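You operate a simulated robot arm through the tools that you are given. There is no shell and no other tool.

Carry out the task below with a simulated robot arm. There is one attempt and no reset: what you move stays moved.

Task
Polish the frosted foot of the blue glass block and set it on the dark green mat.
Fine: the drip is running; lift the dust cover and leave it up, switch on, and end with polisher and drip tap off; the other blocks stay frosted. Set down upright: what you pick out.

Only the result counts: the job must be done as asked and must still hold three seconds after the hand-in. Knocking over, shifting, dropping, spilling or breaking anything else fails it. A push-on lid holds only when it is set on centred and level and pressed home; a screw cap is set on level and turned clockwise until tight.

Robot
A 7-joint arm with a two-finger parallel gripper, fixed in place. Base frame: the origin is on the floor under the middle of its stand, x ahead of it, y to its left, z up. Lengths are in cm, angles in degrees, forces in N, time in s.
It reaches about 124.7 cm from its shoulder. Its first joint turns from -132.0 to 132.0 degrees. Payload 3.91 kg.
The tool frame sits at the grasp point between the pads (the TCP): z along the fingers, y along the line on which they close. The tips reach 3 cm beyond it. Largest opening 11 cm; finger width 2, thickness 1; the body of the gripper, 4.8 by 11.2 cm, starts 5.5 cm behind the TCP.
Orientation is that of the tool frame in the base frame, as [roll, pitch, yaw] about the fixed x, y, z axes, in that order (R = Rz(yaw) Ry(pitch) Rx(roll)). With the fingers straight down and closing along the base's y, the tool's x points along the base's -x, its y along +y and its z along -z.

Tools
- The arm moves only by the tool send_rows. Its argument "series" is a list that holds one entry, the list of rows, each a list of 6 numbers: the shift along the tool's x, y, z in cm, then the turn, a rotation vector about the tool's x, y, z in degrees. In form: [[[dx, dy, dz, wx, wy, wz], ...]]. A call has 1 to 20 rows; each row shifts and turns the commanded pose from where the row before left it, along the tool's axes as they then stand. "grip" is the gripper command, from -1 (shut) to 1 (fully open), values between in proportion, set as the call begins (left out, the last holds). A row lasts 0.2 s, in which the tool goes at most 5 cm and 8.6 degrees; a call with a longer step from one row to the next is refused whole, and so is a gripper value outside its range. A pose out of reach is approached as far as the arm can. The call stops where the force on the tool passes 80 N (or 10 N more than at its start, if that is more) or the arm is blocked; 0.2 s more then pass. Each finger travels about 10.8 cm/s and halts on what it meets, pressing with about 26 N; the grip force reading is that of the motor and also rises with nothing between the fingers. The clock runs only during rows and for 0.2 s after the last one: add rows that do not move to give the fingers time. It gives the time, the measured TCP pose, the force on the tool (base axes), the opening and the grip force at its end, in the units of the frame above (readings bear some noise), with the torque about the TCP (base axes, N m) and any sound that the robot's microphone picked up.
- Cameras (640 x 400 px; columns grow to the right, rows downward): "scene" is fixed at [39.89, 50.15, 168.42]; the picture's right is [1.00, 0.02, 0.00], its down [0.02, -0.97, -0.26] and it looks along [-0.01, 0.26, -0.97] (base axes); focal length 362 px, centre (320, 200). "wrist" rides on the gripper at [7.2, 1.7, -10.3] in the tool frame; the picture's right is [-0.23, 0.97, 0.00], its down [-0.76, -0.18, -0.62] and it looks along [-0.61, -0.14, 0.78] (tool axes); focal length 222 px, centre (320, 200).
- camera(camera): a new picture of that camera. The clock stands still meanwhile.
- pixel_to_xyz(camera, pixels): for up to 12 pixels [column, row] of the newest picture of that camera ("zoom" is the newest enlarged one), the place [x, y, z] in the base frame of the surface seen there, good to about 0.2 cm. The clock stands still meanwhile.
- zoom(camera, box): a new picture of the part [left, top, right, bottom] of that camera's present view, enlarged. The clock stands still meanwhile.
- job_done(): hands the job in; it is judged then, once.

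Leave the gripper open and the arm clear of the work at the hand-in unless told otherwise.

The tools are called after "Call:" as name(argument=value, ...) on one line, values as JSON. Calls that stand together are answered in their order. send_rows: Moves the arm, as the interface text tells. Its arguments: {"type":"object","properties":{"series":{"type":"array","items":{"type":"array","items":{"type":"array","items":{"type":"number"}}}},"grip":{"type":"number"}},"required":["series"]} The other tools are called the same way: camera (camera) takes a picture; pixel_to_xyz (camera, pixels) gives the place of the surface under pixels of a picture; zoom (camera, box) takes an enlarged picture of a part of a camera's view; job_done () hands the job in.

At the start:

```text
time: 0.0
position: [30.21, 63.15, 131.4]
tool_rot: [-180.0, 0.0, 180.0]
wrist_force: [0.8, 0.0, 0.0]
ft_torque: [-0.03, 0.02, 0.03]
finger_gap: 10.99
grip_force: 0.0
```

scene: 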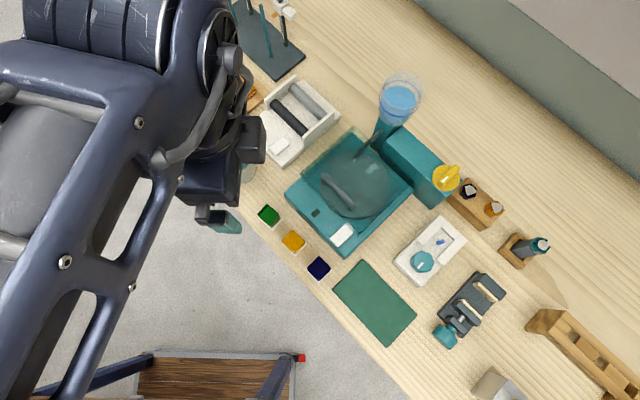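
wrist: 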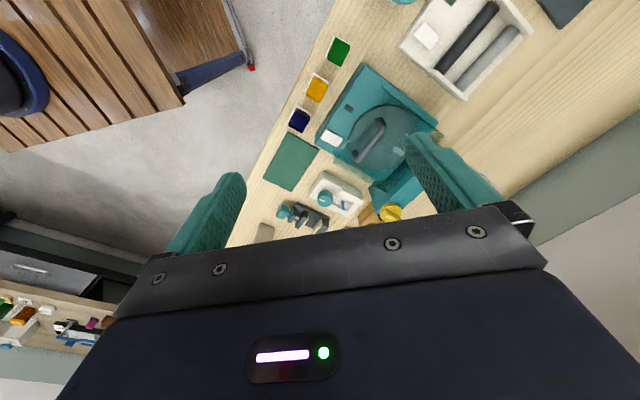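

I see a bench with a teal polisher under a clear dust cover, three small coloured blocks (green, amber, blue) at about (268,215), (293,241), (318,268), and a green mat at (374,302). I'll zoom in to take a closer look first.

Call:
zoom(camera="scene", box=[280, 70, 480, 260])

Call:
zoom(camera="scene", box=[240, 180, 440, 350])

Call:
zoom(camera="wrist", box=[220, 0, 540, 240])

```text
2.11 times, centred on (380, 165) of scene
```

zoom: 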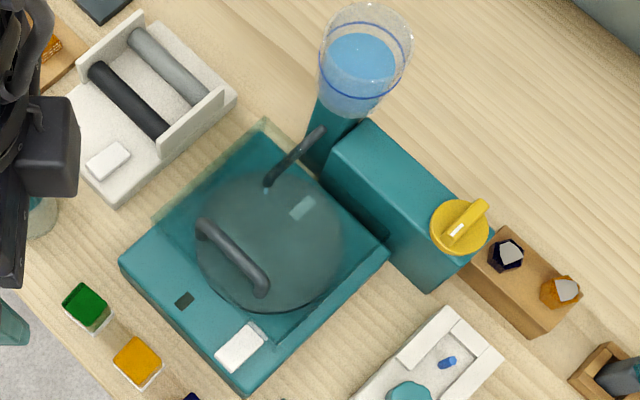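

```text
2.35 times, centred on (340, 265) of scene
```

zoom: 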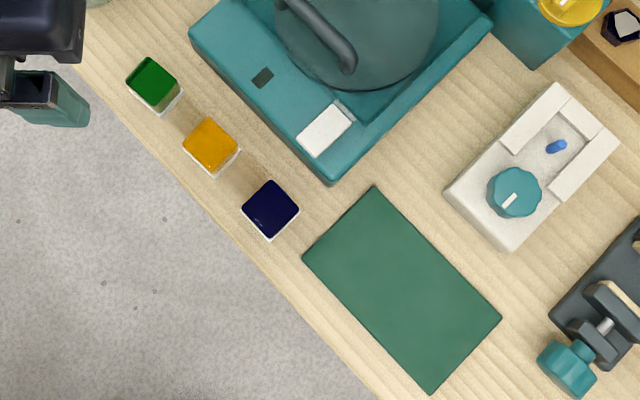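

```text
1.67 times, centred on (380, 120) of wrist
```

zoom: 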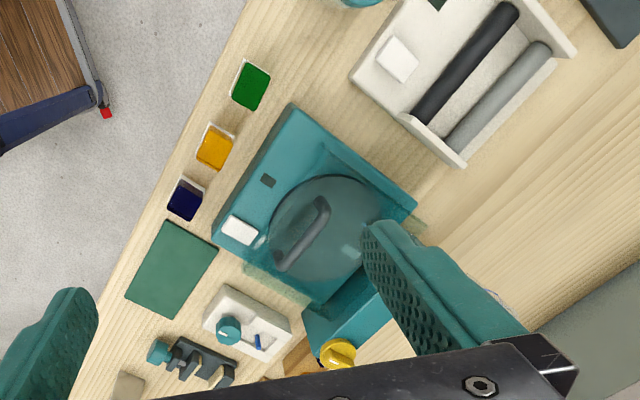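

Next I'll read surface positions of the main items: blocks, mat, polisher features, dust cover handle, yellow knob, white plate.

Call:
pixel_to_xyz(camera="scene", pixels=[[268, 215], [293, 241], [318, 268], [374, 302], [342, 235], [316, 212], [350, 200], [338, 190], [370, 145], [446, 178], [423, 262], [400, 98]])

Call:
pixel_to_xyz(camera="scene", pixels=[[286, 193], [340, 254], [412, 195], [357, 127], [330, 180], [360, 210], [325, 178], [353, 203], [380, 170], [400, 150], [440, 155], [350, 280]])

```text
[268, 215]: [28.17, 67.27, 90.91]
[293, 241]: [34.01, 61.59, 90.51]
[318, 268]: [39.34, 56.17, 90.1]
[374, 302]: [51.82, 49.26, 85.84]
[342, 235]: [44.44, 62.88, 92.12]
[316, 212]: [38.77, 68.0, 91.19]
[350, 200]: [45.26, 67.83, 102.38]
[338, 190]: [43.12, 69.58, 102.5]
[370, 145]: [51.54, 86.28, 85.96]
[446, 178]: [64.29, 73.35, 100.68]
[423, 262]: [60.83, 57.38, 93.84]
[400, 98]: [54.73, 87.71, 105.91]
```

```text
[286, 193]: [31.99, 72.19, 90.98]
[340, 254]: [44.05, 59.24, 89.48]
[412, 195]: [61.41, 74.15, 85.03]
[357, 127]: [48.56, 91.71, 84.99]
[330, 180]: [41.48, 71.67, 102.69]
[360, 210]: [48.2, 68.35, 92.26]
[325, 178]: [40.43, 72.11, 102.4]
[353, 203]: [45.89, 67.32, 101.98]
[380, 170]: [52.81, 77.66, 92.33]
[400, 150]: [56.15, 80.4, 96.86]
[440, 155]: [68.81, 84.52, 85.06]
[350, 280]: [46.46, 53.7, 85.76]
```

The bench top is at z≈85, blocks are ~5 cm tall, and the polisher's front edge runs at about −47° in x‑y. I'll turn the tool to face the bench squarely (yaw +43°) and back off/lower for a closer, more oblique wrist view.

Call:
send_rows(series=[[[0, 0, 0, 0, 0, -8.5], [0, 0, 0, 0, 0, -8.5], [0, 0, 0, 0, 0, -8.5], [0, 0, 0, 0, 0, -8.5], [0, 0, 0, 0, 0, -8.5], [2.5, -0.8, 2.5, 0, 0, 0], [2.5, -0.8, 2.5, 0, 0, 0], [2.5, -0.8, 2.5, 0, 0, 0], [2.5, -0.8, 2.5, 0, 0, 0]]], grip=1)

Call:
camera(camera="wrist")

Call:
camera(camera="scene")

```text
time: 2.0
position: [25.2, 53.88, 121.1]
tool_rot: [-180.0, 0.0, -137.5]
wrist_force: [-0.3, -1.2, 0.3]
ft_torque: [0.02, 0.0, 0.02]
finger_gap: 10.98
grip_force: 0.0
```

```text
taken
```

wrist: 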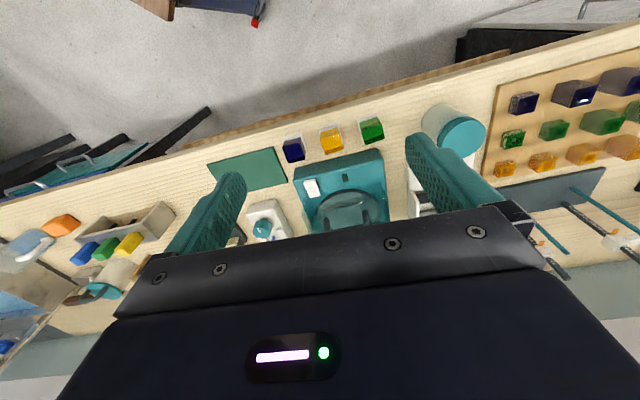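

```text
taken
```

scene: 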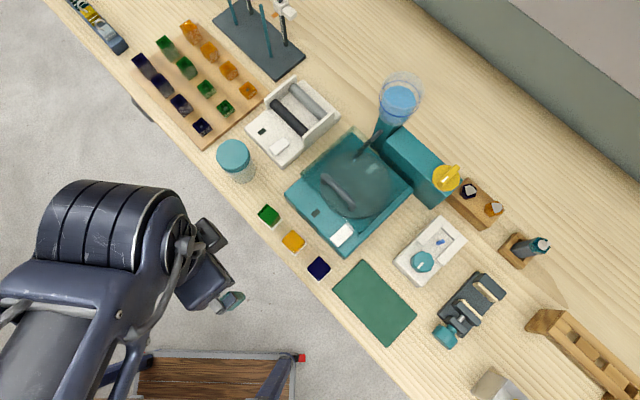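

Now the whole bench is in view. The blue block sits nearest the mat. I'll zoom in on the wrist and scene views of the polisher.

Call:
zoom(camera="wrist", box=[200, 90, 440, 240])

Call:
zoom(camera="scene", box=[280, 130, 420, 260])

Call:
zoom(camera="scene", box=[340, 60, 500, 220])

```text
2.67 times, centred on (320, 165) of wrist
```

zoom: 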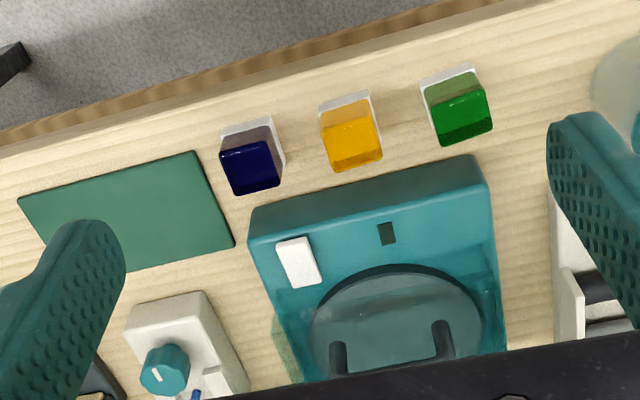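

```text
3.08 times, centred on (350, 195) of scene
```

zoom: 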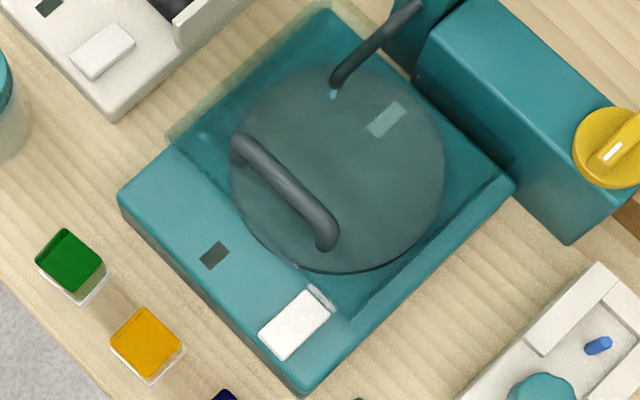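

```text
2.50 times, centred on (420, 140) of scene
```

zoom: 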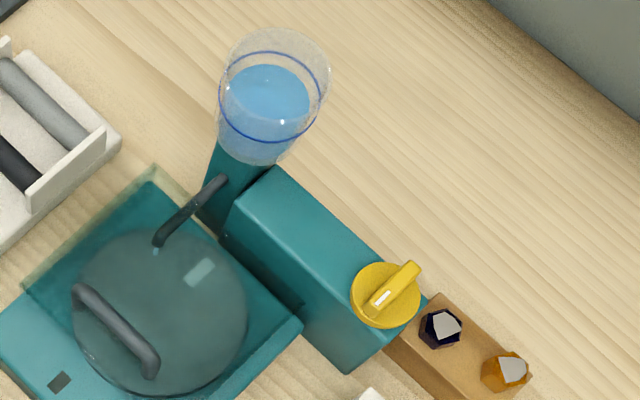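

The polisher shows a white key at ~(342,235), a small dark window at ~(316,212), a cover handle at ~(342,192), a drip nozzle from the water cup, and a yellow lever tap at (446,178). I'll measure nozzle, cover edges, and lever.

Call:
zoom(camera="scene", box=[280, 120, 440, 260])

Call:
pixel_to_xyz(camera="scene", pixels=[[355, 160], [360, 155], [365, 149], [371, 142], [377, 136], [382, 130], [354, 162], [367, 168], [358, 185], [380, 180], [345, 215], [335, 205]])

Call:
pixel_to_xyz(camera="scene", pixels=[[453, 170], [456, 167], [449, 174], [443, 180], [440, 183], [446, 187], [436, 178], [420, 190], [400, 150], [398, 128], [320, 155], [405, 180]])

```text
2.86 times, centred on (360, 190) of scene
```

zoom: 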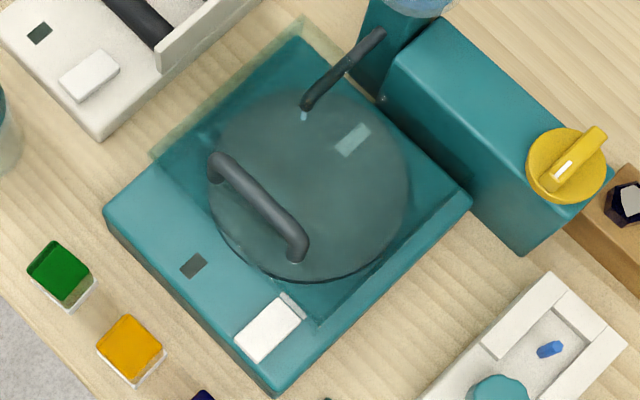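

```text
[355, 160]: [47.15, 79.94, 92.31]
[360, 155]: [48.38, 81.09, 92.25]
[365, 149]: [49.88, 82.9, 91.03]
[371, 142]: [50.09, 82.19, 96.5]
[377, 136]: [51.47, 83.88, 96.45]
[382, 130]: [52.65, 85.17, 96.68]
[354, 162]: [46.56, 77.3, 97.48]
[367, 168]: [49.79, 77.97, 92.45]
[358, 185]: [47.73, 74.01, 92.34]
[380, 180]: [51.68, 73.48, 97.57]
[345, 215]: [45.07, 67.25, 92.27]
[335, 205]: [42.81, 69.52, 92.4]
```

```text
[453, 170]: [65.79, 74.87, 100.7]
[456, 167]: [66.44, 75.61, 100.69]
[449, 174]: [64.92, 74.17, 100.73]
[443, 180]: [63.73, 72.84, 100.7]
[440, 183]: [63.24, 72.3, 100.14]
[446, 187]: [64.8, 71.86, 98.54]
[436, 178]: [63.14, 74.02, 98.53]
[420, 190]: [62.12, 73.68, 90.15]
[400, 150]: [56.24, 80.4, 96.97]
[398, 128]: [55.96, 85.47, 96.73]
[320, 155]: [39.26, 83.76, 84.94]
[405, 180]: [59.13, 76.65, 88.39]
```

Disc surface reads z≈92.3; cover top ≈97.5; tap lever top ≈100.7 running from (63.2,72.3) to (66.4,75.6), i.e. pointing away from the operator. I'll tilt the wrist to look at the polisher from the front at a shallower angle.

Call:
send_rows(series=[[[-2.5, 0, 3.6, 0, 0, 0], [-2.5, 0, 3.6, 0, 0, 0], [-2.5, 0, 3.6, 0, 0, 0], [0, 0, 0, 0, -8.3, 0], [0, 0, 0, 0, -8.3, 0], [0, 0, 0, 0, -8.3, 0], [0, 0, 0, 0, 0, 0]]])

Call:
camera(camera="wrist")

Call:
zoom(camera="wrist", box=[180, 60, 460, 235])

```text
time: 3.6
position: [30.62, 59.13, 110.54]
tool_rot: [180.0, 25.0, -137.5]
wrist_force: [0.9, -0.3, -0.1]
ft_torque: [-0.01, -0.03, 0.04]
finger_gap: 10.98
grip_force: 0.0
```

```text
taken
```

wrist: 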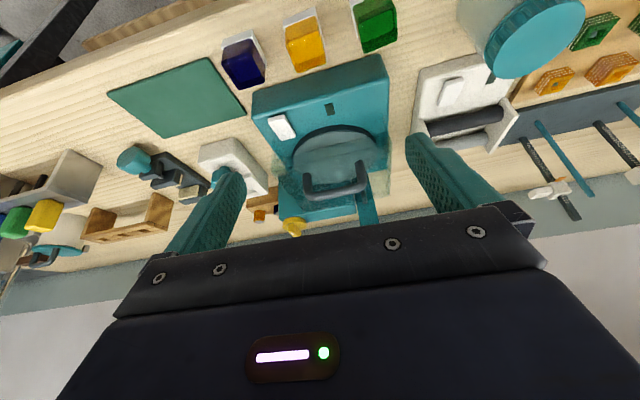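

```text
2.29 times, centred on (320, 148) of wrist
```

zoom: 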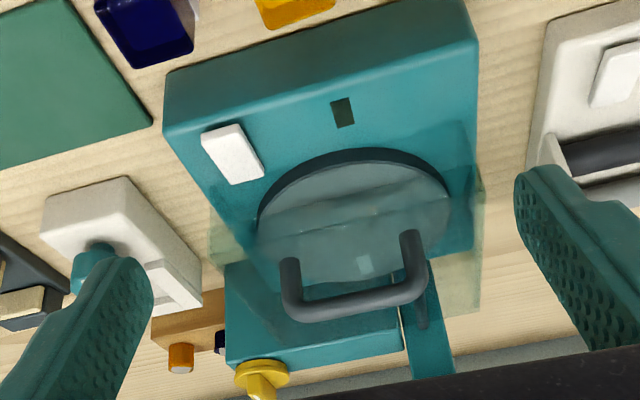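

The cover seems to sit over the disc with a handle bar on its front top; the hinge is likely at the back near the teal housing. I'll go round to the machine's right side for a side view, travelling high at z≈115.

Call:
send_rows(series=[[[-3.11, -2.39, 0.83, 0, 0, 0], [-3.11, -2.39, 0.83, 0, 0, 0], [-3.11, -2.39, 0.83, 0, 0, 0], [-3.11, -2.39, 0.83, 0, 0, 0], [-3.11, -2.39, 0.83, 0, 0, 0], [-3.11, -2.39, 0.83, 0, 0, 0], [-3.11, -2.39, 0.83, 0, 0, 0], [-3.11, -2.39, 0.83, 0, 0, 0], [0, 0, 0, -3.554, 0, -7.62], [0, 0, 0, -3.554, 0, -7.62], [0, 0, 0, -3.554, 0, -7.62], [0, 0, 0, -3.554, 0, -7.62], [0, 0, 0, -3.554, 0, -7.62], [0, 0, 0, -3.554, 0, -7.62], [0, 0, 0, -3.554, 0, -7.62], [0, 0, 0, -3.554, 0, -7.62], [0, 0, 0, -3.554, 0, -7.62], [0, 0, 0, -3.554, 0, -7.62]]])

Call:
camera(camera="wrist")

Call:
zoom(camera="wrist", box=[180, 60, 500, 235])

```text
time: 7.4
position: [62.22, 62.16, 114.9]
tool_rot: [-180.0, 25.0, -53.3]
wrist_force: [0.6, -0.3, -0.4]
ft_torque: [0.03, -0.05, -0.01]
finger_gap: 10.99
grip_force: 0.0
```

```text
taken
```

wrist: 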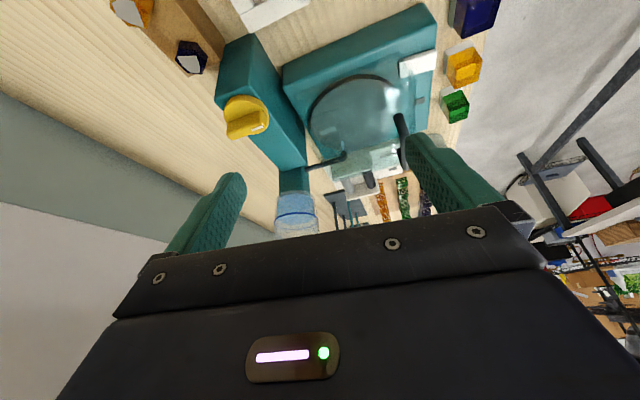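

```text
2.00 times, centred on (340, 148) of wrist
```

zoom: 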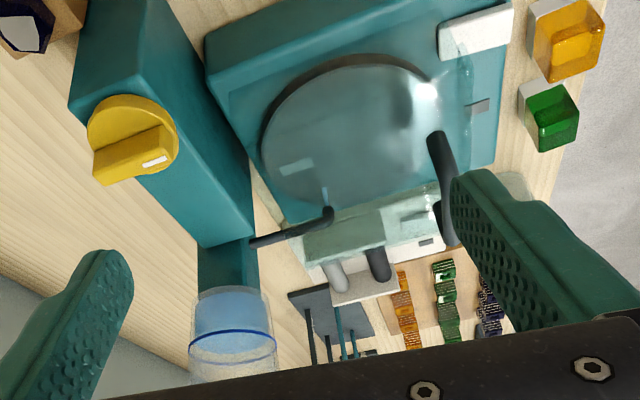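

I see the nozzle with a drop at zoom (325,195), the yellow tap, and a sheen on the clear cover. I'll zoom tighter on the cover's rear to find the hinge.

Call:
zoom(camera="wrist", box=[260, 80, 440, 195])

Call:
zoom(camera="wrist", box=[200, 60, 340, 175])

```text
3.48 times, centred on (350, 138) of wrist
```

zoom: 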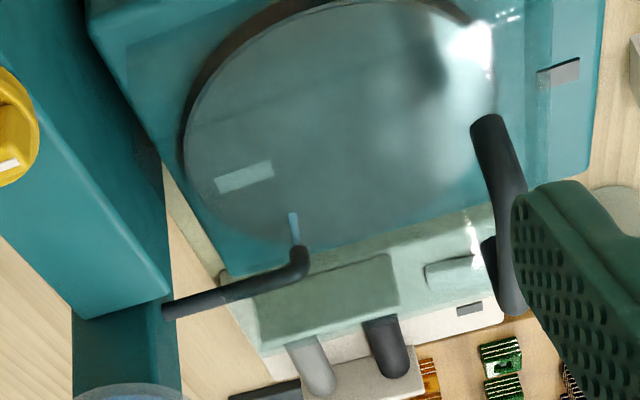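

```text
3.48 times, centred on (270, 118) of wrist
```

zoom: 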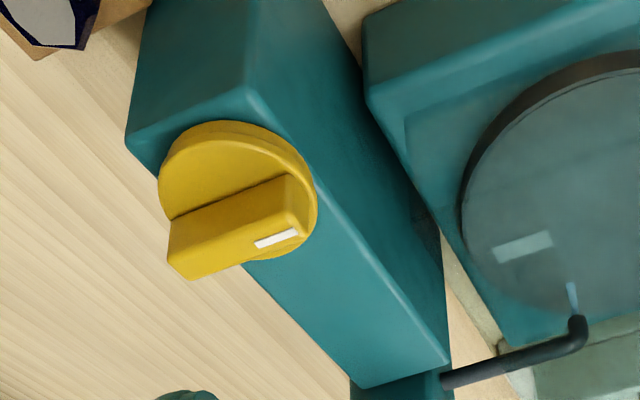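

A thin bluish stream hangs from the nozzle, consistent with the drip already running. Now a close look at the white key at wrist (418,63) and again from the scene camera.

Call:
zoom(camera="wrist", box=[380, 30, 460, 90])

Call:
zoom(camera="scene", box=[300, 200, 370, 260])

Call:
zoom(camera="scene", box=[420, 150, 480, 200])

```text
6.67 times, centred on (420, 60) of wrist
```

zoom: 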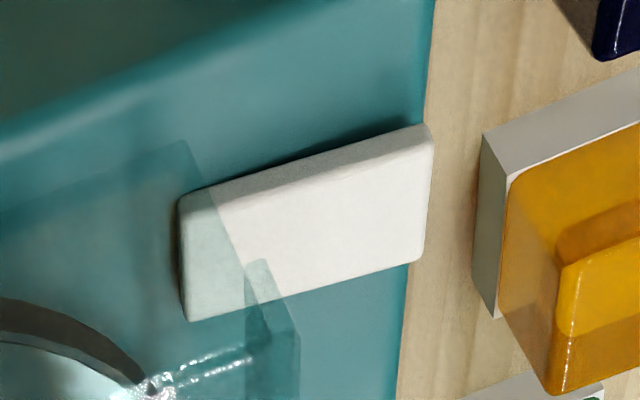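

```text
6.67 times, centred on (335, 230) of scene
```

zoom: 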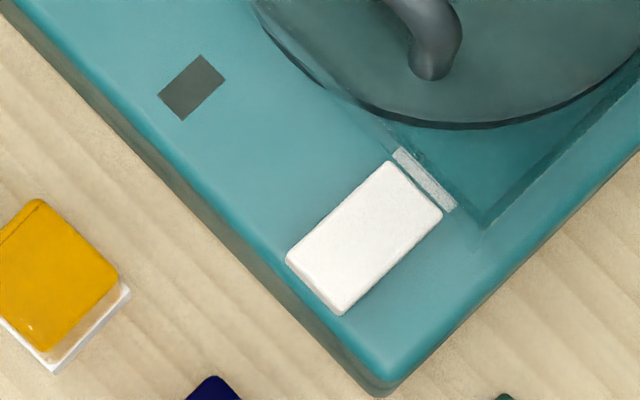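

```text
8.00 times, centred on (450, 175) of scene
```

zoom: 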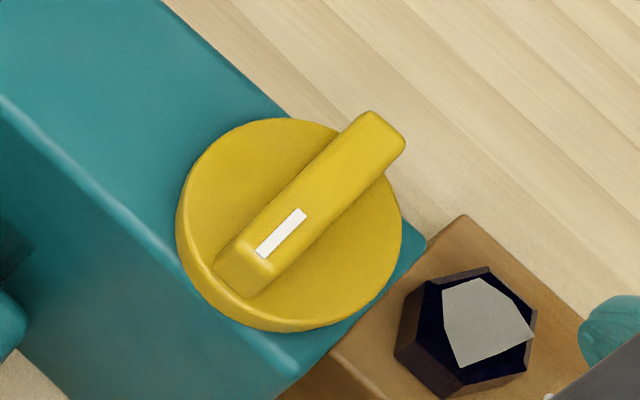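

The sliver behind the key is just its reflection in the cover's front wall. I'll check the key's slope (is it a rocker, which end is up) by reading heights along it, and on the base around it, plus knob heights.

Call:
pixel_to_xyz(camera="scene", pixels=[[348, 229.5], [346, 231.5], [344, 234], [342, 236], [339, 239], [336, 242], [334, 243.5], [330, 230], [350, 242], [316, 213], [326, 222], [300, 200]])

Call:
pixel_to_xyz(camera="zoom", pixels=[[240, 265], [280, 235], [320, 195], [360, 150], [385, 125], [230, 170], [340, 290], [200, 240], [120, 120], [470, 320], [380, 210], [270, 300]])

Call:
pixel_to_xyz(camera="wrist", pixels=[[408, 66], [415, 64], [422, 61], [428, 59], [400, 115], [405, 128], [340, 155], [310, 165], [296, 200], [245, 120], [332, 155], [345, 110]])

```text
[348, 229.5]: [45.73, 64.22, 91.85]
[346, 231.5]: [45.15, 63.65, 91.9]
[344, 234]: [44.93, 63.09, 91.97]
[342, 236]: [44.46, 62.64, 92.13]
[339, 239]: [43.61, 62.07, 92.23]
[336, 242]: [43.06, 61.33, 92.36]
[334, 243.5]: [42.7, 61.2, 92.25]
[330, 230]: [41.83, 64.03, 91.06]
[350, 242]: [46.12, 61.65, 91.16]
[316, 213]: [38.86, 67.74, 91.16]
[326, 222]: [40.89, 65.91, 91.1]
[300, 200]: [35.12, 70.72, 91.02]
```

```text
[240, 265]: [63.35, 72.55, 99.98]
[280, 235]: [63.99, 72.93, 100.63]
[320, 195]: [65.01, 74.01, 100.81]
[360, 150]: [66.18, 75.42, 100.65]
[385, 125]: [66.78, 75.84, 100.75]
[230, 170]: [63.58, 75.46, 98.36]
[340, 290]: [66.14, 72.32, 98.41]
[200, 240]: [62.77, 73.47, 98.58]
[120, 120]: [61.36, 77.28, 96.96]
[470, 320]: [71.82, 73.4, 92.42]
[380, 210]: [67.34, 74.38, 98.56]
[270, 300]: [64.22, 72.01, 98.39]
```

```text
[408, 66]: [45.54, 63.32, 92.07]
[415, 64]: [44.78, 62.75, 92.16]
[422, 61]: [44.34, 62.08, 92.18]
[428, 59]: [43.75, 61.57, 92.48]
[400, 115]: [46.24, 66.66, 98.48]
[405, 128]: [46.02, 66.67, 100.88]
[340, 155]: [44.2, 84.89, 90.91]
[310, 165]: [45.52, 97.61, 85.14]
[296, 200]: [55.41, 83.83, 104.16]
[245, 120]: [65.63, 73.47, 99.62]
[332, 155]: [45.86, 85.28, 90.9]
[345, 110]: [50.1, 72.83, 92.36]
```

The key is a rocker: its front end is raised (z 92.4 vs 91.85 at the back; base 91.1), so pressing the front end should switch it on. The cover top is at z≈98.4 and the handle bar at about (43.1,69.6), top z≈102.5, running along 45°. I'll go above the handle with fingers straddling the bar (closing along the depth direction).

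Call:
send_rows(series=[[[0, 0, 0, 0, 8.34, 0], [0, 0, 0, 0, 8.34, 0], [0, 0, 0, 0, 8.32, 0], [0, 0, 0, 0, 0, -8.3], [-3.74, 1.65, 0.98, 0, 0, 0], [-3.74, 1.65, 0.98, 0, 0, 0], [-3.74, 1.65, 0.98, 0, 0, 0], [-3.74, 1.65, 0.98, 0, 0, 0], [-3.74, 1.65, 0.98, 0, 0, 0], [0, 0, 0, 0, 0, 0]]], grip=-0.09)

Call:
camera(camera="wrist")

Call:
camera(camera="scene")

```text
time: 9.6
position: [43.28, 69.58, 110.06]
tool_rot: [179.9, -0.1, -45.2]
wrist_force: [0.3, 0.1, 0.4]
ft_torque: [0.02, -0.02, -0.02]
finger_gap: 5.0
grip_force: 0.0
```

```text
taken
```

wrist: 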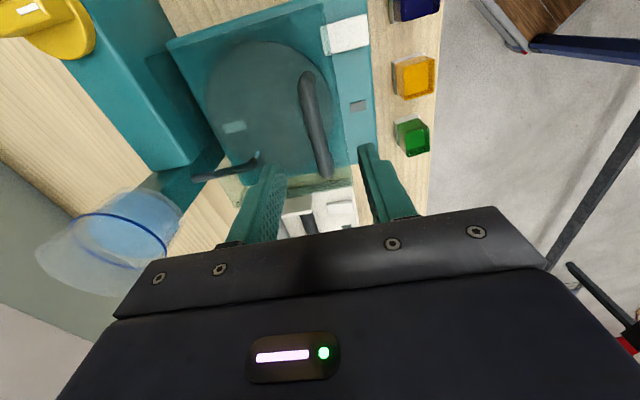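

```text
taken
```

scene: 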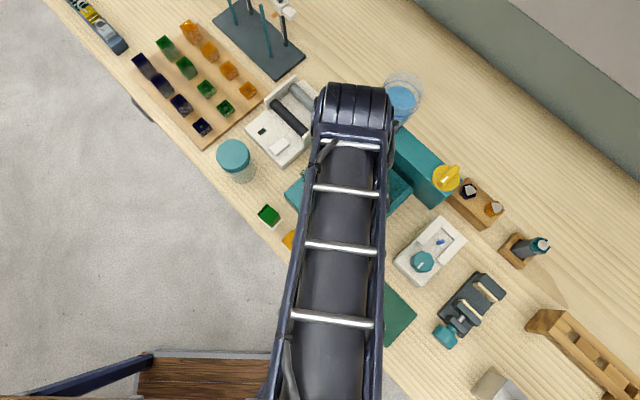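

The bar lies between the fingertips. Before lifting, I want the cup's rim position, as the cover swings back toward it. I'll query points on the cup and handle in this wrist view.

Call:
pixel_to_xyz(camera="wrist", pixels=[[140, 225], [165, 248], [110, 215], [60, 280], [45, 250], [80, 225], [120, 200], [150, 205], [307, 80], [312, 105], [317, 130], [322, 160]])

Call:
zoom(camera="wrist", box=[20, 140, 260, 310])

Call:
zoom(camera="wrist", box=[200, 30, 400, 210])

```text
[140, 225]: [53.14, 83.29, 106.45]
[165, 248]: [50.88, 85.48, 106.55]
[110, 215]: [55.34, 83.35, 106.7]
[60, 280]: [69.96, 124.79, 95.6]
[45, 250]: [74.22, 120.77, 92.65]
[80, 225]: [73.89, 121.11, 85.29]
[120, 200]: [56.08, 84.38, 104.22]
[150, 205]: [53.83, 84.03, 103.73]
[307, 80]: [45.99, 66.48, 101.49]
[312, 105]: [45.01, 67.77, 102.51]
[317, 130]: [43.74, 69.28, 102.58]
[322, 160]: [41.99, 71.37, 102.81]
```

```text
2.35 times, centred on (140, 225) of wrist
```

zoom: 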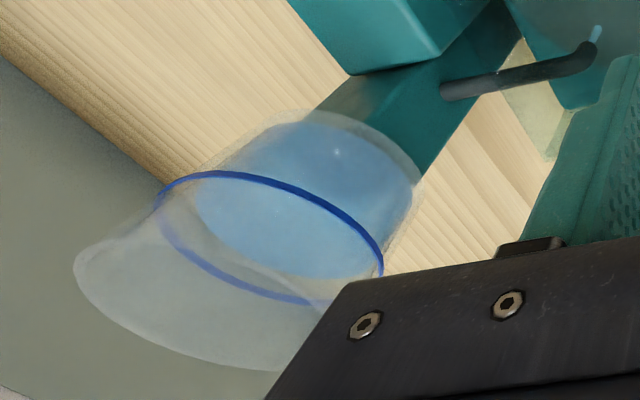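

```text
2.22 times, centred on (300, 120) of wrist
```

zoom: 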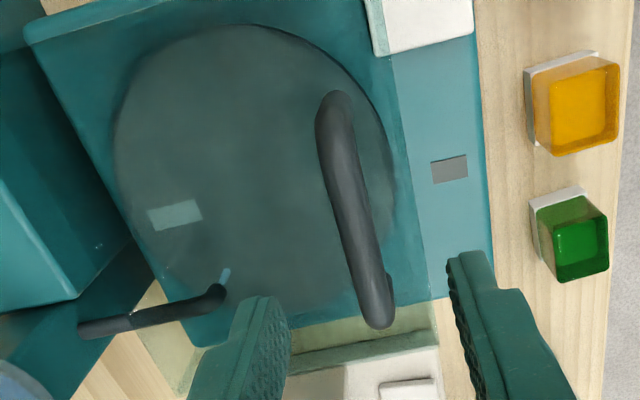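

Bar top z≈102.6 at v≈79.8; cup's blue ring is at z≈106.5 with the near side at u≈-19, so I'll grip the bar toward its right half (shift +1.6 along the bar) to keep clear of the cup. Then descend 7 cm so the tips are just above the cover, and close on the bar.

Call:
send_rows(series=[[[1.6, 0, 0, 0, 0, 0], [0, 0, 2.4, 0, 0, 0], [0, 0, 2.4, 0, 0, 0], [0, 0, 2.2, 0, 0, 0], [0, 0, 0, 0, 0, 0]]])

Call:
zoom(camera="wrist", box=[220, 60, 420, 230])

```text
time: 10.8
position: [44.36, 68.45, 103.03]
tool_rot: [179.9, 0.0, -45.2]
wrist_force: [-0.7, 0.0, -0.4]
ft_torque: [0.07, 0.01, 0.01]
finger_gap: 4.99
grip_force: 0.0
```

```text
2.35 times, centred on (320, 145) of wrist
```

zoom: 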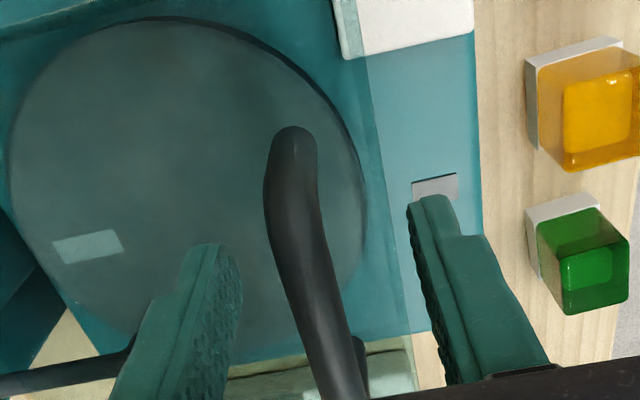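

The bar is centred between the fingers. Closing the gripper on it.

Call:
send_rows(series=[[[0, 0, 0, 0, 0, 0], [0, 0, 0, 0, 0, 0], [0, 0, 0, 0, 0, 0]]], grip=-1)

```text
time: 11.6
position: [44.55, 68.59, 103.01]
tool_rot: [-180.0, 0.2, -45.2]
wrist_force: [26.2, 41.5, -3.4]
ft_torque: [1.0, 0.13, 0.42]
finger_gap: 1.38
grip_force: 44.9
```

Gap 1.38 cm: the bar is held, but a +48 N push along depth shows I'm a little short of the bar's centre. I'll shift 0.3 cm deeper to relax it.

Call:
send_rows(series=[[[0, -0.3, 0, 0, 0, 0], [0, 0, 0, 0, 0, 0]]])

```text
time: 12.2
position: [44.54, 68.57, 103.06]
tool_rot: [179.8, 0.0, -45.1]
wrist_force: [11.4, 13.7, 0.4]
ft_torque: [0.26, 0.15, 0.18]
finger_gap: 1.36
grip_force: 45.0
```

Force dropped to ~18 N. I nudge 0.15 more, then begin the lift in small steps (up with a slight backward component), watching force to learn the hinge arc.

Call:
send_rows(series=[[[0, -0.15, 0, 0, 0, 0], [0, -0.1, -0.3, 0, 0, 0], [0, -0.1, -0.3, 0, 0, 0], [0, -0.1, -0.4, 0, 0, 0], [0, 0, 0, 0, 0, 0]]])

```text
time: 13.4
position: [44.69, 68.93, 104.1]
tool_rot: [179.9, 0.0, -45.1]
wrist_force: [-8.1, -12.7, 2.5]
ft_torque: [-0.64, -0.15, 0.11]
finger_gap: 1.34
grip_force: 44.6
```

The bar rose 1.04 cm and moved 0.36 cm back — consistent with a hinge near the cover's top rear edge (v≈93.7, z≈98). I'll follow that arc for the next ~24° and check force.

Call:
send_rows(series=[[[0, -0.29, -0.92, 0, 0, 0], [0, -0.42, -0.89, 0, 0, 0], [0, -0.51, -0.85, 0, 0, 0], [0, -0.55, -0.83, 0, 0, 0], [0, -0.61, -0.78, 0, 0, 0], [0, -0.66, -0.74, 0, 0, 0], [0, 0, 0, 0, 0, 0]]])

```text
time: 15.0
position: [46.94, 71.07, 109.13]
tool_rot: [179.9, 0.0, -45.1]
wrist_force: [-7.5, 0.8, 2.4]
ft_torque: [0.14, 0.33, 0.44]
finger_gap: 1.34
grip_force: 44.8
```

Forces stay small (<8 N) and the path matches. Continuing the arc to about 60° of opening.

Call:
send_rows(series=[[[0, -0.71, -0.69, 0, 0, 0], [0, -0.76, -0.64, 0, 0, 0], [0, -0.8, -0.58, 0, 0, 0], [0, -0.84, -0.53, 0, 0, 0], [0, -0.88, -0.46, 0, 0, 0], [0, -0.91, -0.4, 0, 0, 0], [0, -0.93, -0.34, 0, 0, 0], [0, -0.96, -0.27, 0, 0, 0], [0, 0, 0, 0, 0, 0]]])

Call:
camera(camera="wrist")

Call:
camera(camera="scene")

```text
time: 17.0
position: [51.79, 75.82, 113.01]
tool_rot: [180.0, 0.0, -45.2]
wrist_force: [-7.3, 3.5, 5.9]
ft_torque: [0.15, 0.29, 0.65]
finger_gap: 1.35
grip_force: 45.1
```

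```text
taken
```

wrist: 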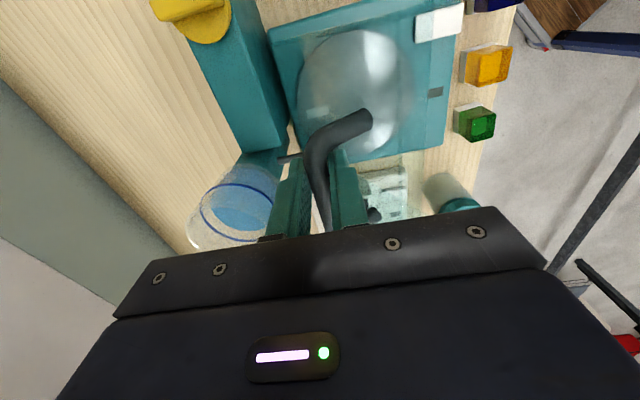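

```text
taken
```

scene: 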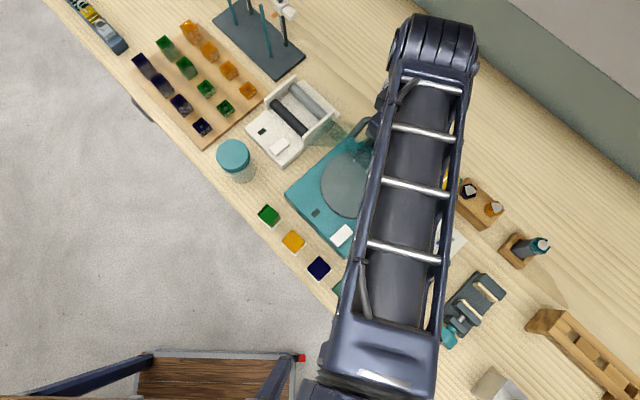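

The cover is ~60° open. The cup comes near the left finger at wrist (235,205), so I'll check the clearance in a zoom before going further.

Call:
zoom(camera="wrist", box=[170, 100, 410, 260])

Call:
zoom(camera="scene", box=[300, 60, 480, 220])

```text
2.50 times, centred on (290, 180) of wrist
```

zoom: 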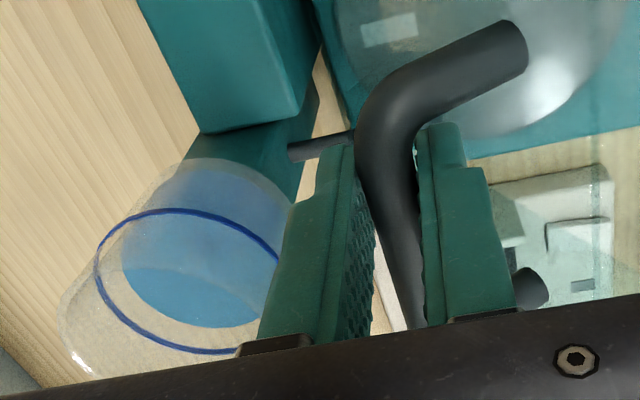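

```text
2.50 times, centred on (390, 140) of scene
```

zoom: 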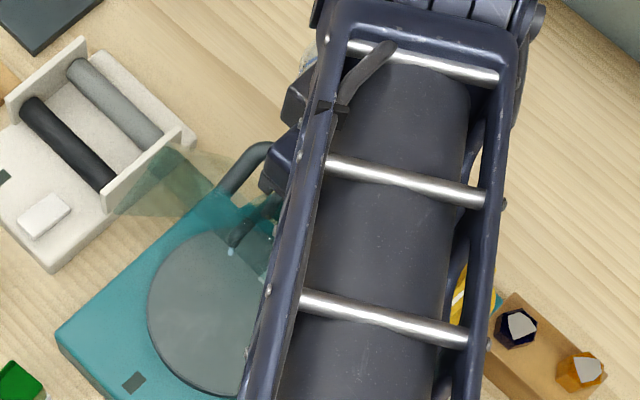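

The cup rim is at about z 110.5, centred (u −23.1, v 100), radius 3.9, so my fingers at u≈−17 clear it by over 1 cm. Continuing the arc in smaller chunks toward 80°.

Call:
send_rows(series=[[[0, -0.97, -0.2, 0, 0, 0], [0, -0.98, -0.14, 0, 0, 0], [0, -0.99, -0.06, 0, 0, 0], [0, -0.99, 0.0, 0, 0, 0], [0, 0, 0, 0, 0, 0]]])

Call:
zoom(camera="wrist", box=[170, 60, 450, 260])

```text
time: 18.2
position: [54.48, 78.7, 113.46]
tool_rot: [179.9, 0.0, -45.1]
wrist_force: [-9.8, 10.5, -0.5]
ft_torque: [0.5, 0.44, 0.65]
finger_gap: 1.34
grip_force: 44.6
```

```text
2.00 times, centred on (310, 160) of wrist
```

zoom: 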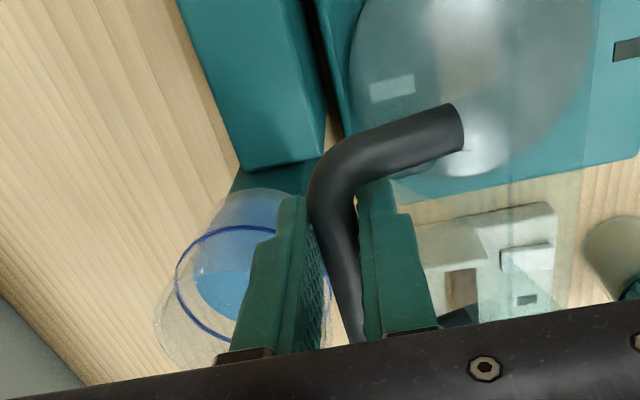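

Now ~76° open, forces still low. I continue to ~92° and watch for a stop.

Call:
send_rows(series=[[[-0.1, -0.99, 0.07, 0, 0, 0], [0, -0.98, 0.14, 0, 0, 0], [0, -0.97, 0.2, 0, 0, 0], [0, -0.95, 0.28, 0, 0, 0], [0, 0, 0, 0, 0, 0]]])

Call:
zoom(camera="wrist", box=[170, 60, 450, 260])

```text
time: 19.2
position: [56.44, 80.82, 113.02]
tool_rot: [178.9, -0.3, -44.9]
wrist_force: [-43.7, -76.3, 9.5]
ft_torque: [-1.35, 0.53, 0.65]
finger_gap: 1.39
grip_force: 45.8
stopped in row 4: the force on the tool passed its limit at 95 N (the readings are from after the stop); the commanded pose is now the measured one
```

```text
2.00 times, centred on (310, 160) of wrist
```

zoom: 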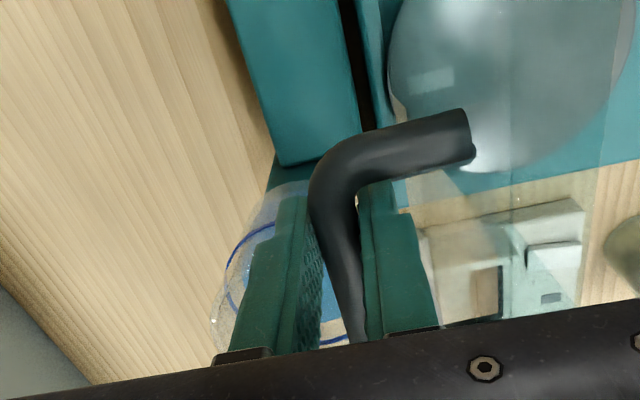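

Resistance of ~88 N at about 88° of opening: that's the hinge's end stop (my fingers clear the cup by >1 cm). I'll relax the push slightly before releasing.

Call:
send_rows(series=[[[0, 0.3, 0, 0, 0, 0], [0, 0, 0, 0, 0, 0]]])

```text
time: 19.8
position: [56.55, 80.75, 113.05]
tool_rot: [179.4, -0.1, -45.0]
wrist_force: [-17.4, -23.9, 18.6]
ft_torque: [-0.4, 0.11, 0.72]
finger_gap: 1.37
grip_force: 44.9
```

Call:
send_rows(series=[[[0, 0.25, -0.15, 0, 0, 0], [0, 0, 0, 0, 0, 0]]])

Call:
camera(camera="wrist")

Call:
zoom(camera="scene", box=[300, 40, 500, 220])

```text
time: 20.4
position: [56.37, 80.62, 112.99]
tool_rot: [179.4, -0.1, -45.0]
wrist_force: [-0.4, 8.7, 20.1]
ft_torque: [0.41, 0.17, 0.62]
finger_gap: 1.33
grip_force: 45.2
```

```text
taken
```

wrist: 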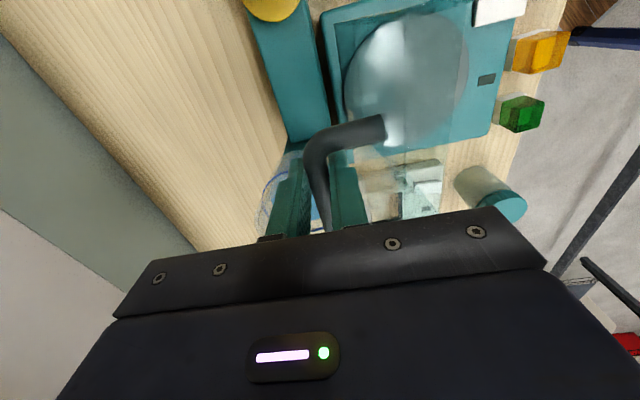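

```text
2.22 times, centred on (400, 130) of scene
```

zoom: 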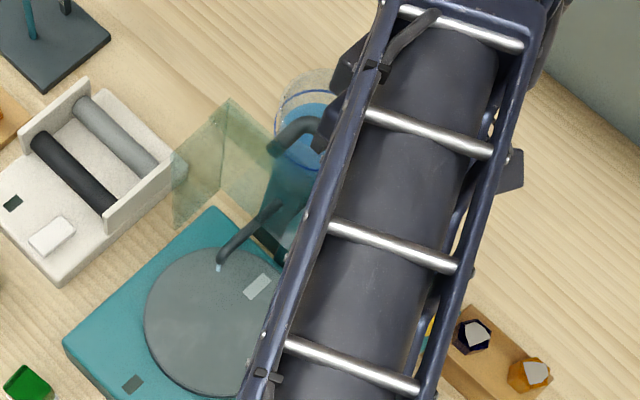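

The cover stands up with its skirts forward; forces are small. I'll open the fingers just a little (≈2.6 cm gap) so the front finger doesn't press the cover, and see whether the cover stays.

Call:
send_rows(series=[[[0, 0, 0, 0, 0, 0], [0, 0, 0, 0, 0, 0], [0, 0, 0, 0, 0, 0]]], grip=-0.53)

Call:
zoom(camera="wrist", box=[170, 60, 450, 260])

```text
time: 21.2
position: [56.42, 80.73, 112.84]
tool_rot: [179.1, -0.1, -45.0]
wrist_force: [-0.5, -0.9, 0.0]
ft_torque: [-0.01, 0.02, -0.01]
finger_gap: 2.61
grip_force: 0.1
```

```text
2.00 times, centred on (310, 160) of wrist
```

zoom: 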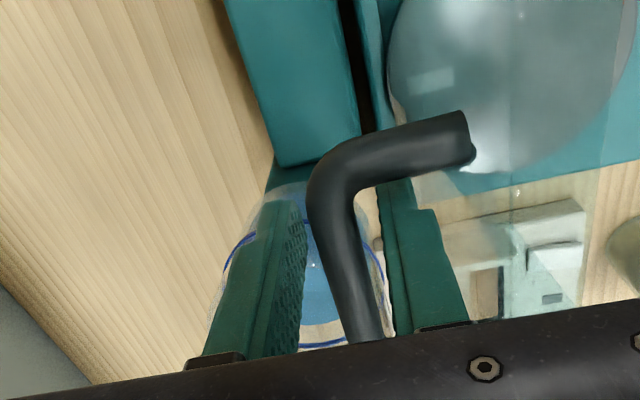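

No force, and the bar stands on its own midway between the fingers. I retreat straight up.

Call:
send_rows(series=[[[0, 0, -1.0, 0, 0, 0], [0, 0, -1.5, 0, 0, 0], [0, 0, -2, 0, 0, 0], [0, 0, -2.5, 0, 0, 0], [0, 0, -2.5, 0, 0, 0], [0, 0, 0, 0, 0, 0]]])

Call:
zoom(camera="wrist", box=[170, 60, 450, 260])

```text
time: 22.6
position: [55.88, 79.65, 122.02]
tool_rot: [179.2, -0.2, -45.0]
wrist_force: [0.0, 0.8, -1.1]
ft_torque: [-0.01, -0.01, -0.01]
finger_gap: 2.6
grip_force: 0.0
out of reach, approached as far as the arm can: row 4, 5
```

```text
2.00 times, centred on (310, 160) of wrist
```

zoom: 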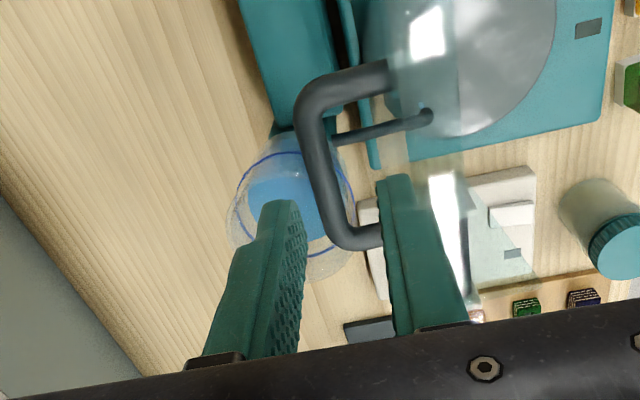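

The cover stays up by itself (handle and cover unchanged after release). Now I back away toward the front at this height, and turn the wrist so the camera faces the bench squarely (yaw −135°).

Call:
send_rows(series=[[[0.5, 4, 0, 0, 0, 0], [0.5, 4, 0, 0, 0, 0], [0.5, 4, 0, 0, 0, 0], [0.5, 4, 0, 0, 0, 0], [0.5, 4, 0, 0, 0, 0], [0.5, 4, 0, 0, 0, 0], [0, 0, 0, 0, 0, 8.2], [0, 0, 0, 0, 0, 8.2], [0, 0, 0, 0, 0, 8.2], [0, 0, 0, 0, 0, 8.2], [0, 0, 0, 0, 0, 8.2], [0, 0, 0, 0, 0, 8.2], [0, 0, 0, 0, 0, 8.2], [0, 0, 0, 0, 0, 8.2], [0, 0, 0, 0, 0, 8.2], [0, 0, 0, 0, 0, 8.2], [0, 0, 0, 0, 0, 8.0], [0, 0, 0, 0, 0, 0]]], grip=-1)

Call:
camera(camera="scene")

Call:
camera(camera="wrist")

```text
time: 26.4
position: [49.04, 79.13, 129.42]
tool_rot: [-179.8, -0.8, -135.1]
wrist_force: [0.1, 0.1, 0.0]
ft_torque: [0.0, 0.0, -0.02]
finger_gap: 0.0
grip_force: 25.9
out of reach, approached as far as the arm can: row 1, 2, 3, 4, 5, 6
```

```text
taken
```

scene: 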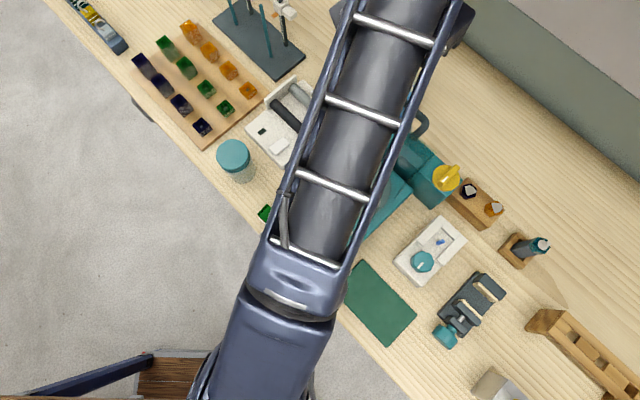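

```text
taken
```

wrist: 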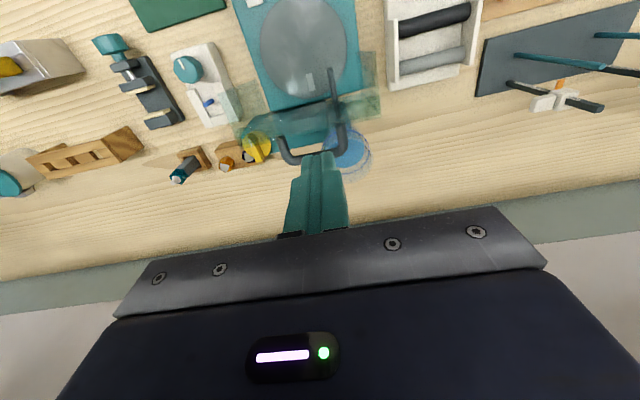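

The arm lagged behind ("out of reach" rows) and is at (49,79,129), still above the cover. I'll send a couple of still rows to see where it settles.

Call:
send_rows(series=[[[0, 0, 0, 0, 0, 0], [0, 0, 0, 0, 0, 0], [0, 0, 0, 0, 0, 0]]])

```text
time: 27.2
position: [48.91, 78.96, 129.38]
tool_rot: [-179.8, -0.8, -135.0]
wrist_force: [0.5, 0.3, -0.2]
ft_torque: [-0.02, -0.03, 0.0]
finger_gap: 0.01
grip_force: 25.8
```

It's stable there. I'll try moving back toward the front (tool +x) in moderate steps.

Call:
send_rows(series=[[[2, 0, 0, 0, 0, 0], [2, 0, 0, 0, 0, 0], [2, 0, 0, 0, 0, 0], [0, 0, 0, 0, 0, 0]]])

```text
time: 28.2
position: [47.29, 79.08, 130.83]
tool_rot: [-179.8, -0.8, -134.9]
wrist_force: [0.3, 0.3, 0.9]
ft_torque: [-0.01, 0.02, -0.01]
finger_gap: 0.01
grip_force: 26.3
out of reach, approached as far as the arm can: row 1, 2, 3
```

The arm seems stretched (singular), so it can't retract directly. Lowering the tool should bring it out of the stretch: tips are at z≈128, the cover top is ≈114.5, so I'll lower 4 cm in small steps and see.

Call:
send_rows(series=[[[0, 0, 1, 0, 0, 0], [0, 0, 1, 0, 0, 0], [0, 0, 1, 0, 0, 0], [0, 0, 1, 0, 0, 0], [0, 0, 0, 0, 0, 0]]])

```text
time: 29.4
position: [47.07, 79.13, 126.85]
tool_rot: [-179.7, -0.8, -135.1]
wrist_force: [0.0, 0.1, -0.8]
ft_torque: [-0.05, 0.02, -0.03]
finger_gap: 0.0
grip_force: 26.2
```

That worked without a reach warning. Now try moving inward by small steps combined with a bit of lowering.

Call:
send_rows(series=[[[0.5, 0, 0.3, 0, 0, 0], [0.5, 0, 0.3, 0, 0, 0], [1, 0, 0.3, 0, 0, 0], [1, 0, 0.3, 0, 0, 0], [0, 0, 0, 0, 0, 0]]])

```text
time: 30.6
position: [45.2, 77.07, 125.72]
tool_rot: [-179.8, -0.7, -134.9]
wrist_force: [0.5, 0.7, -0.4]
ft_torque: [0.0, 0.02, -0.03]
finger_gap: 0.0
grip_force: 26.1
```

It's moving normally again. I continue toward a spot above the white key (u −13, v 73.9), keeping z above 120 until clear of the cover.

Call:
send_rows(series=[[[2, -0.5, 0.3, 0, 0, 0], [2, -1, 0.3, 0, 0, 0], [2, -1.6, 0.5, 0, 0, 0], [2, -1.6, 1, 0, 0, 0], [2.2, -1.6, 1.5, 0, 0, 0], [2.3, -1.6, 2, 0, 0, 0], [0, -1.6, 3, 0, 0, 0], [0, 0, 3, 0, 0, 0], [0, 0, 3, 0, 0, 0], [0, 0, 3, 0, 0, 0], [0, 0, 0, 0, 0, 0]]])

Call:
camera(camera="wrist")

Call:
camera(camera="scene")

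```text
time: 33.0
position: [42.87, 61.13, 108.18]
tool_rot: [-179.7, -0.9, -135.0]
wrist_force: [-0.3, -0.2, 0.1]
ft_torque: [0.0, 0.0, -0.01]
finger_gap: 0.0
grip_force: 26.3
```

```text
taken
```

wrist: 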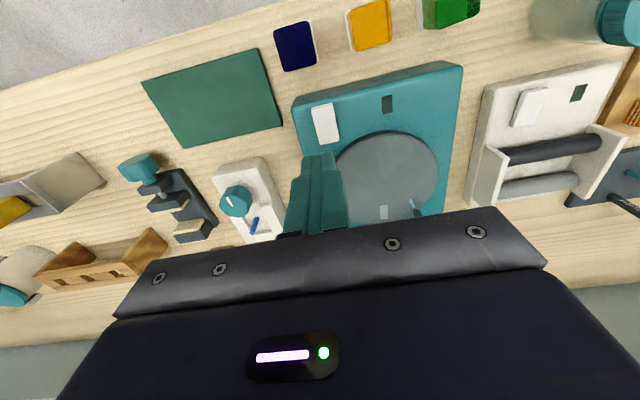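

```text
taken
```

scene: 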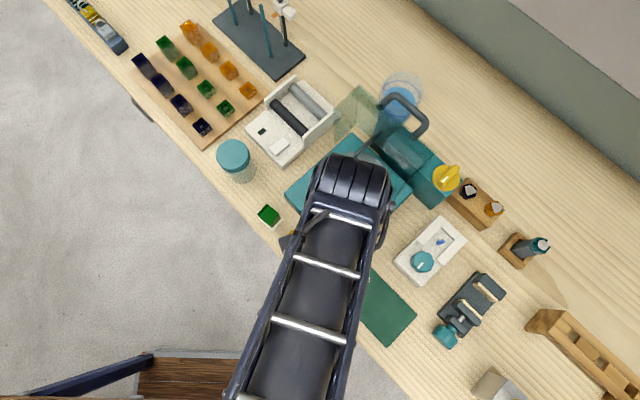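

The cover stands up, and the fingertips are over the key. I level the tool (small pitch error), shift 0.6 cm deeper to the key's front third (u −12.9, v 74.1), and come down to just above it (tips ≈93.4).

Call:
send_rows(series=[[[-0.6, 0, 0, -0.3, -0.9, 0], [0, 0, 2.5, 0, 0, 0], [0, 0, 2.5, 0, 0, 0], [0, 0, 2.5, 0, 0, 0], [0, 0, 2.5, 0, 0, 0], [0, 0, 1.8, 0, 0, 0], [0, 0, 0, 0, 0, 0]]])

Call:
zoom(camera="wrist", box=[220, 80, 420, 240])

```text
time: 34.6
position: [43.21, 61.59, 96.5]
tool_rot: [-180.0, 0.2, -135.0]
wrist_force: [-0.1, 0.2, -0.3]
ft_torque: [-0.03, 0.0, -0.01]
finger_gap: 0.0
grip_force: 26.2
```

```text
2.50 times, centred on (320, 160) of wrist
```

zoom: 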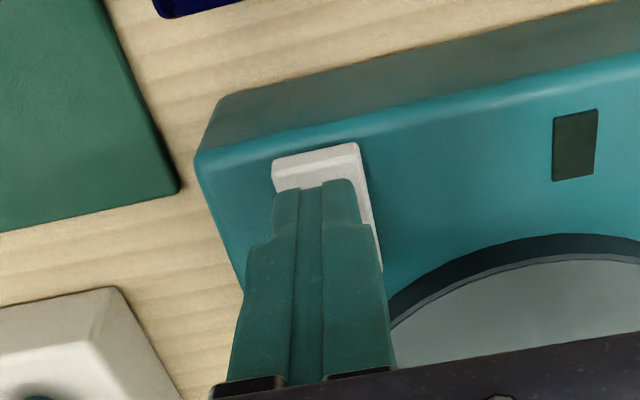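

The tips are centred over the key's front part. I press down gently in small steps and listen.

Call:
send_rows(series=[[[0, 0, 0.5, 0, 0, 0], [0, 0, 0.4, 0, 0, 0], [0, 0, 0.2, 0, 0, 0], [0, 0, 0.2, 0, 0, 0], [0, 0, 0, 0, 0, 0]]])

```text
time: 35.8
position: [43.34, 61.68, 95.17]
tool_rot: [179.9, 0.2, -134.9]
wrist_force: [0.6, 0.7, -0.7]
ft_torque: [0.0, 0.01, -0.01]
finger_gap: 0.01
grip_force: 26.1
```

Call:
send_rows(series=[[[0, 0, 0.15, 0, 0, 0], [0, 0, 0.15, 0, 0, 0], [0, 0, 0.1, 0, 0, 0], [0, 0, 0, 0, 0, 0]]])

Call:
zoom(camera="wrist", box=[220, 80, 420, 240])

```text
time: 36.8
position: [43.28, 61.76, 94.89]
tool_rot: [179.9, 0.3, -135.0]
wrist_force: [-3.1, -9.6, 38.2]
ft_torque: [-0.09, -0.21, 0.33]
finger_gap: 0.0
grip_force: 26.1
```

```text
2.50 times, centred on (320, 160) of wrist
```

zoom: 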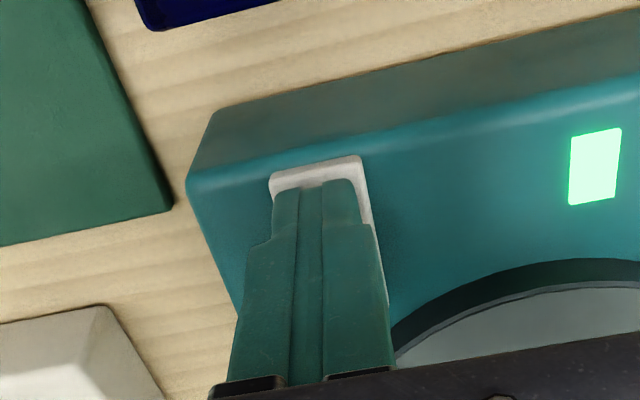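

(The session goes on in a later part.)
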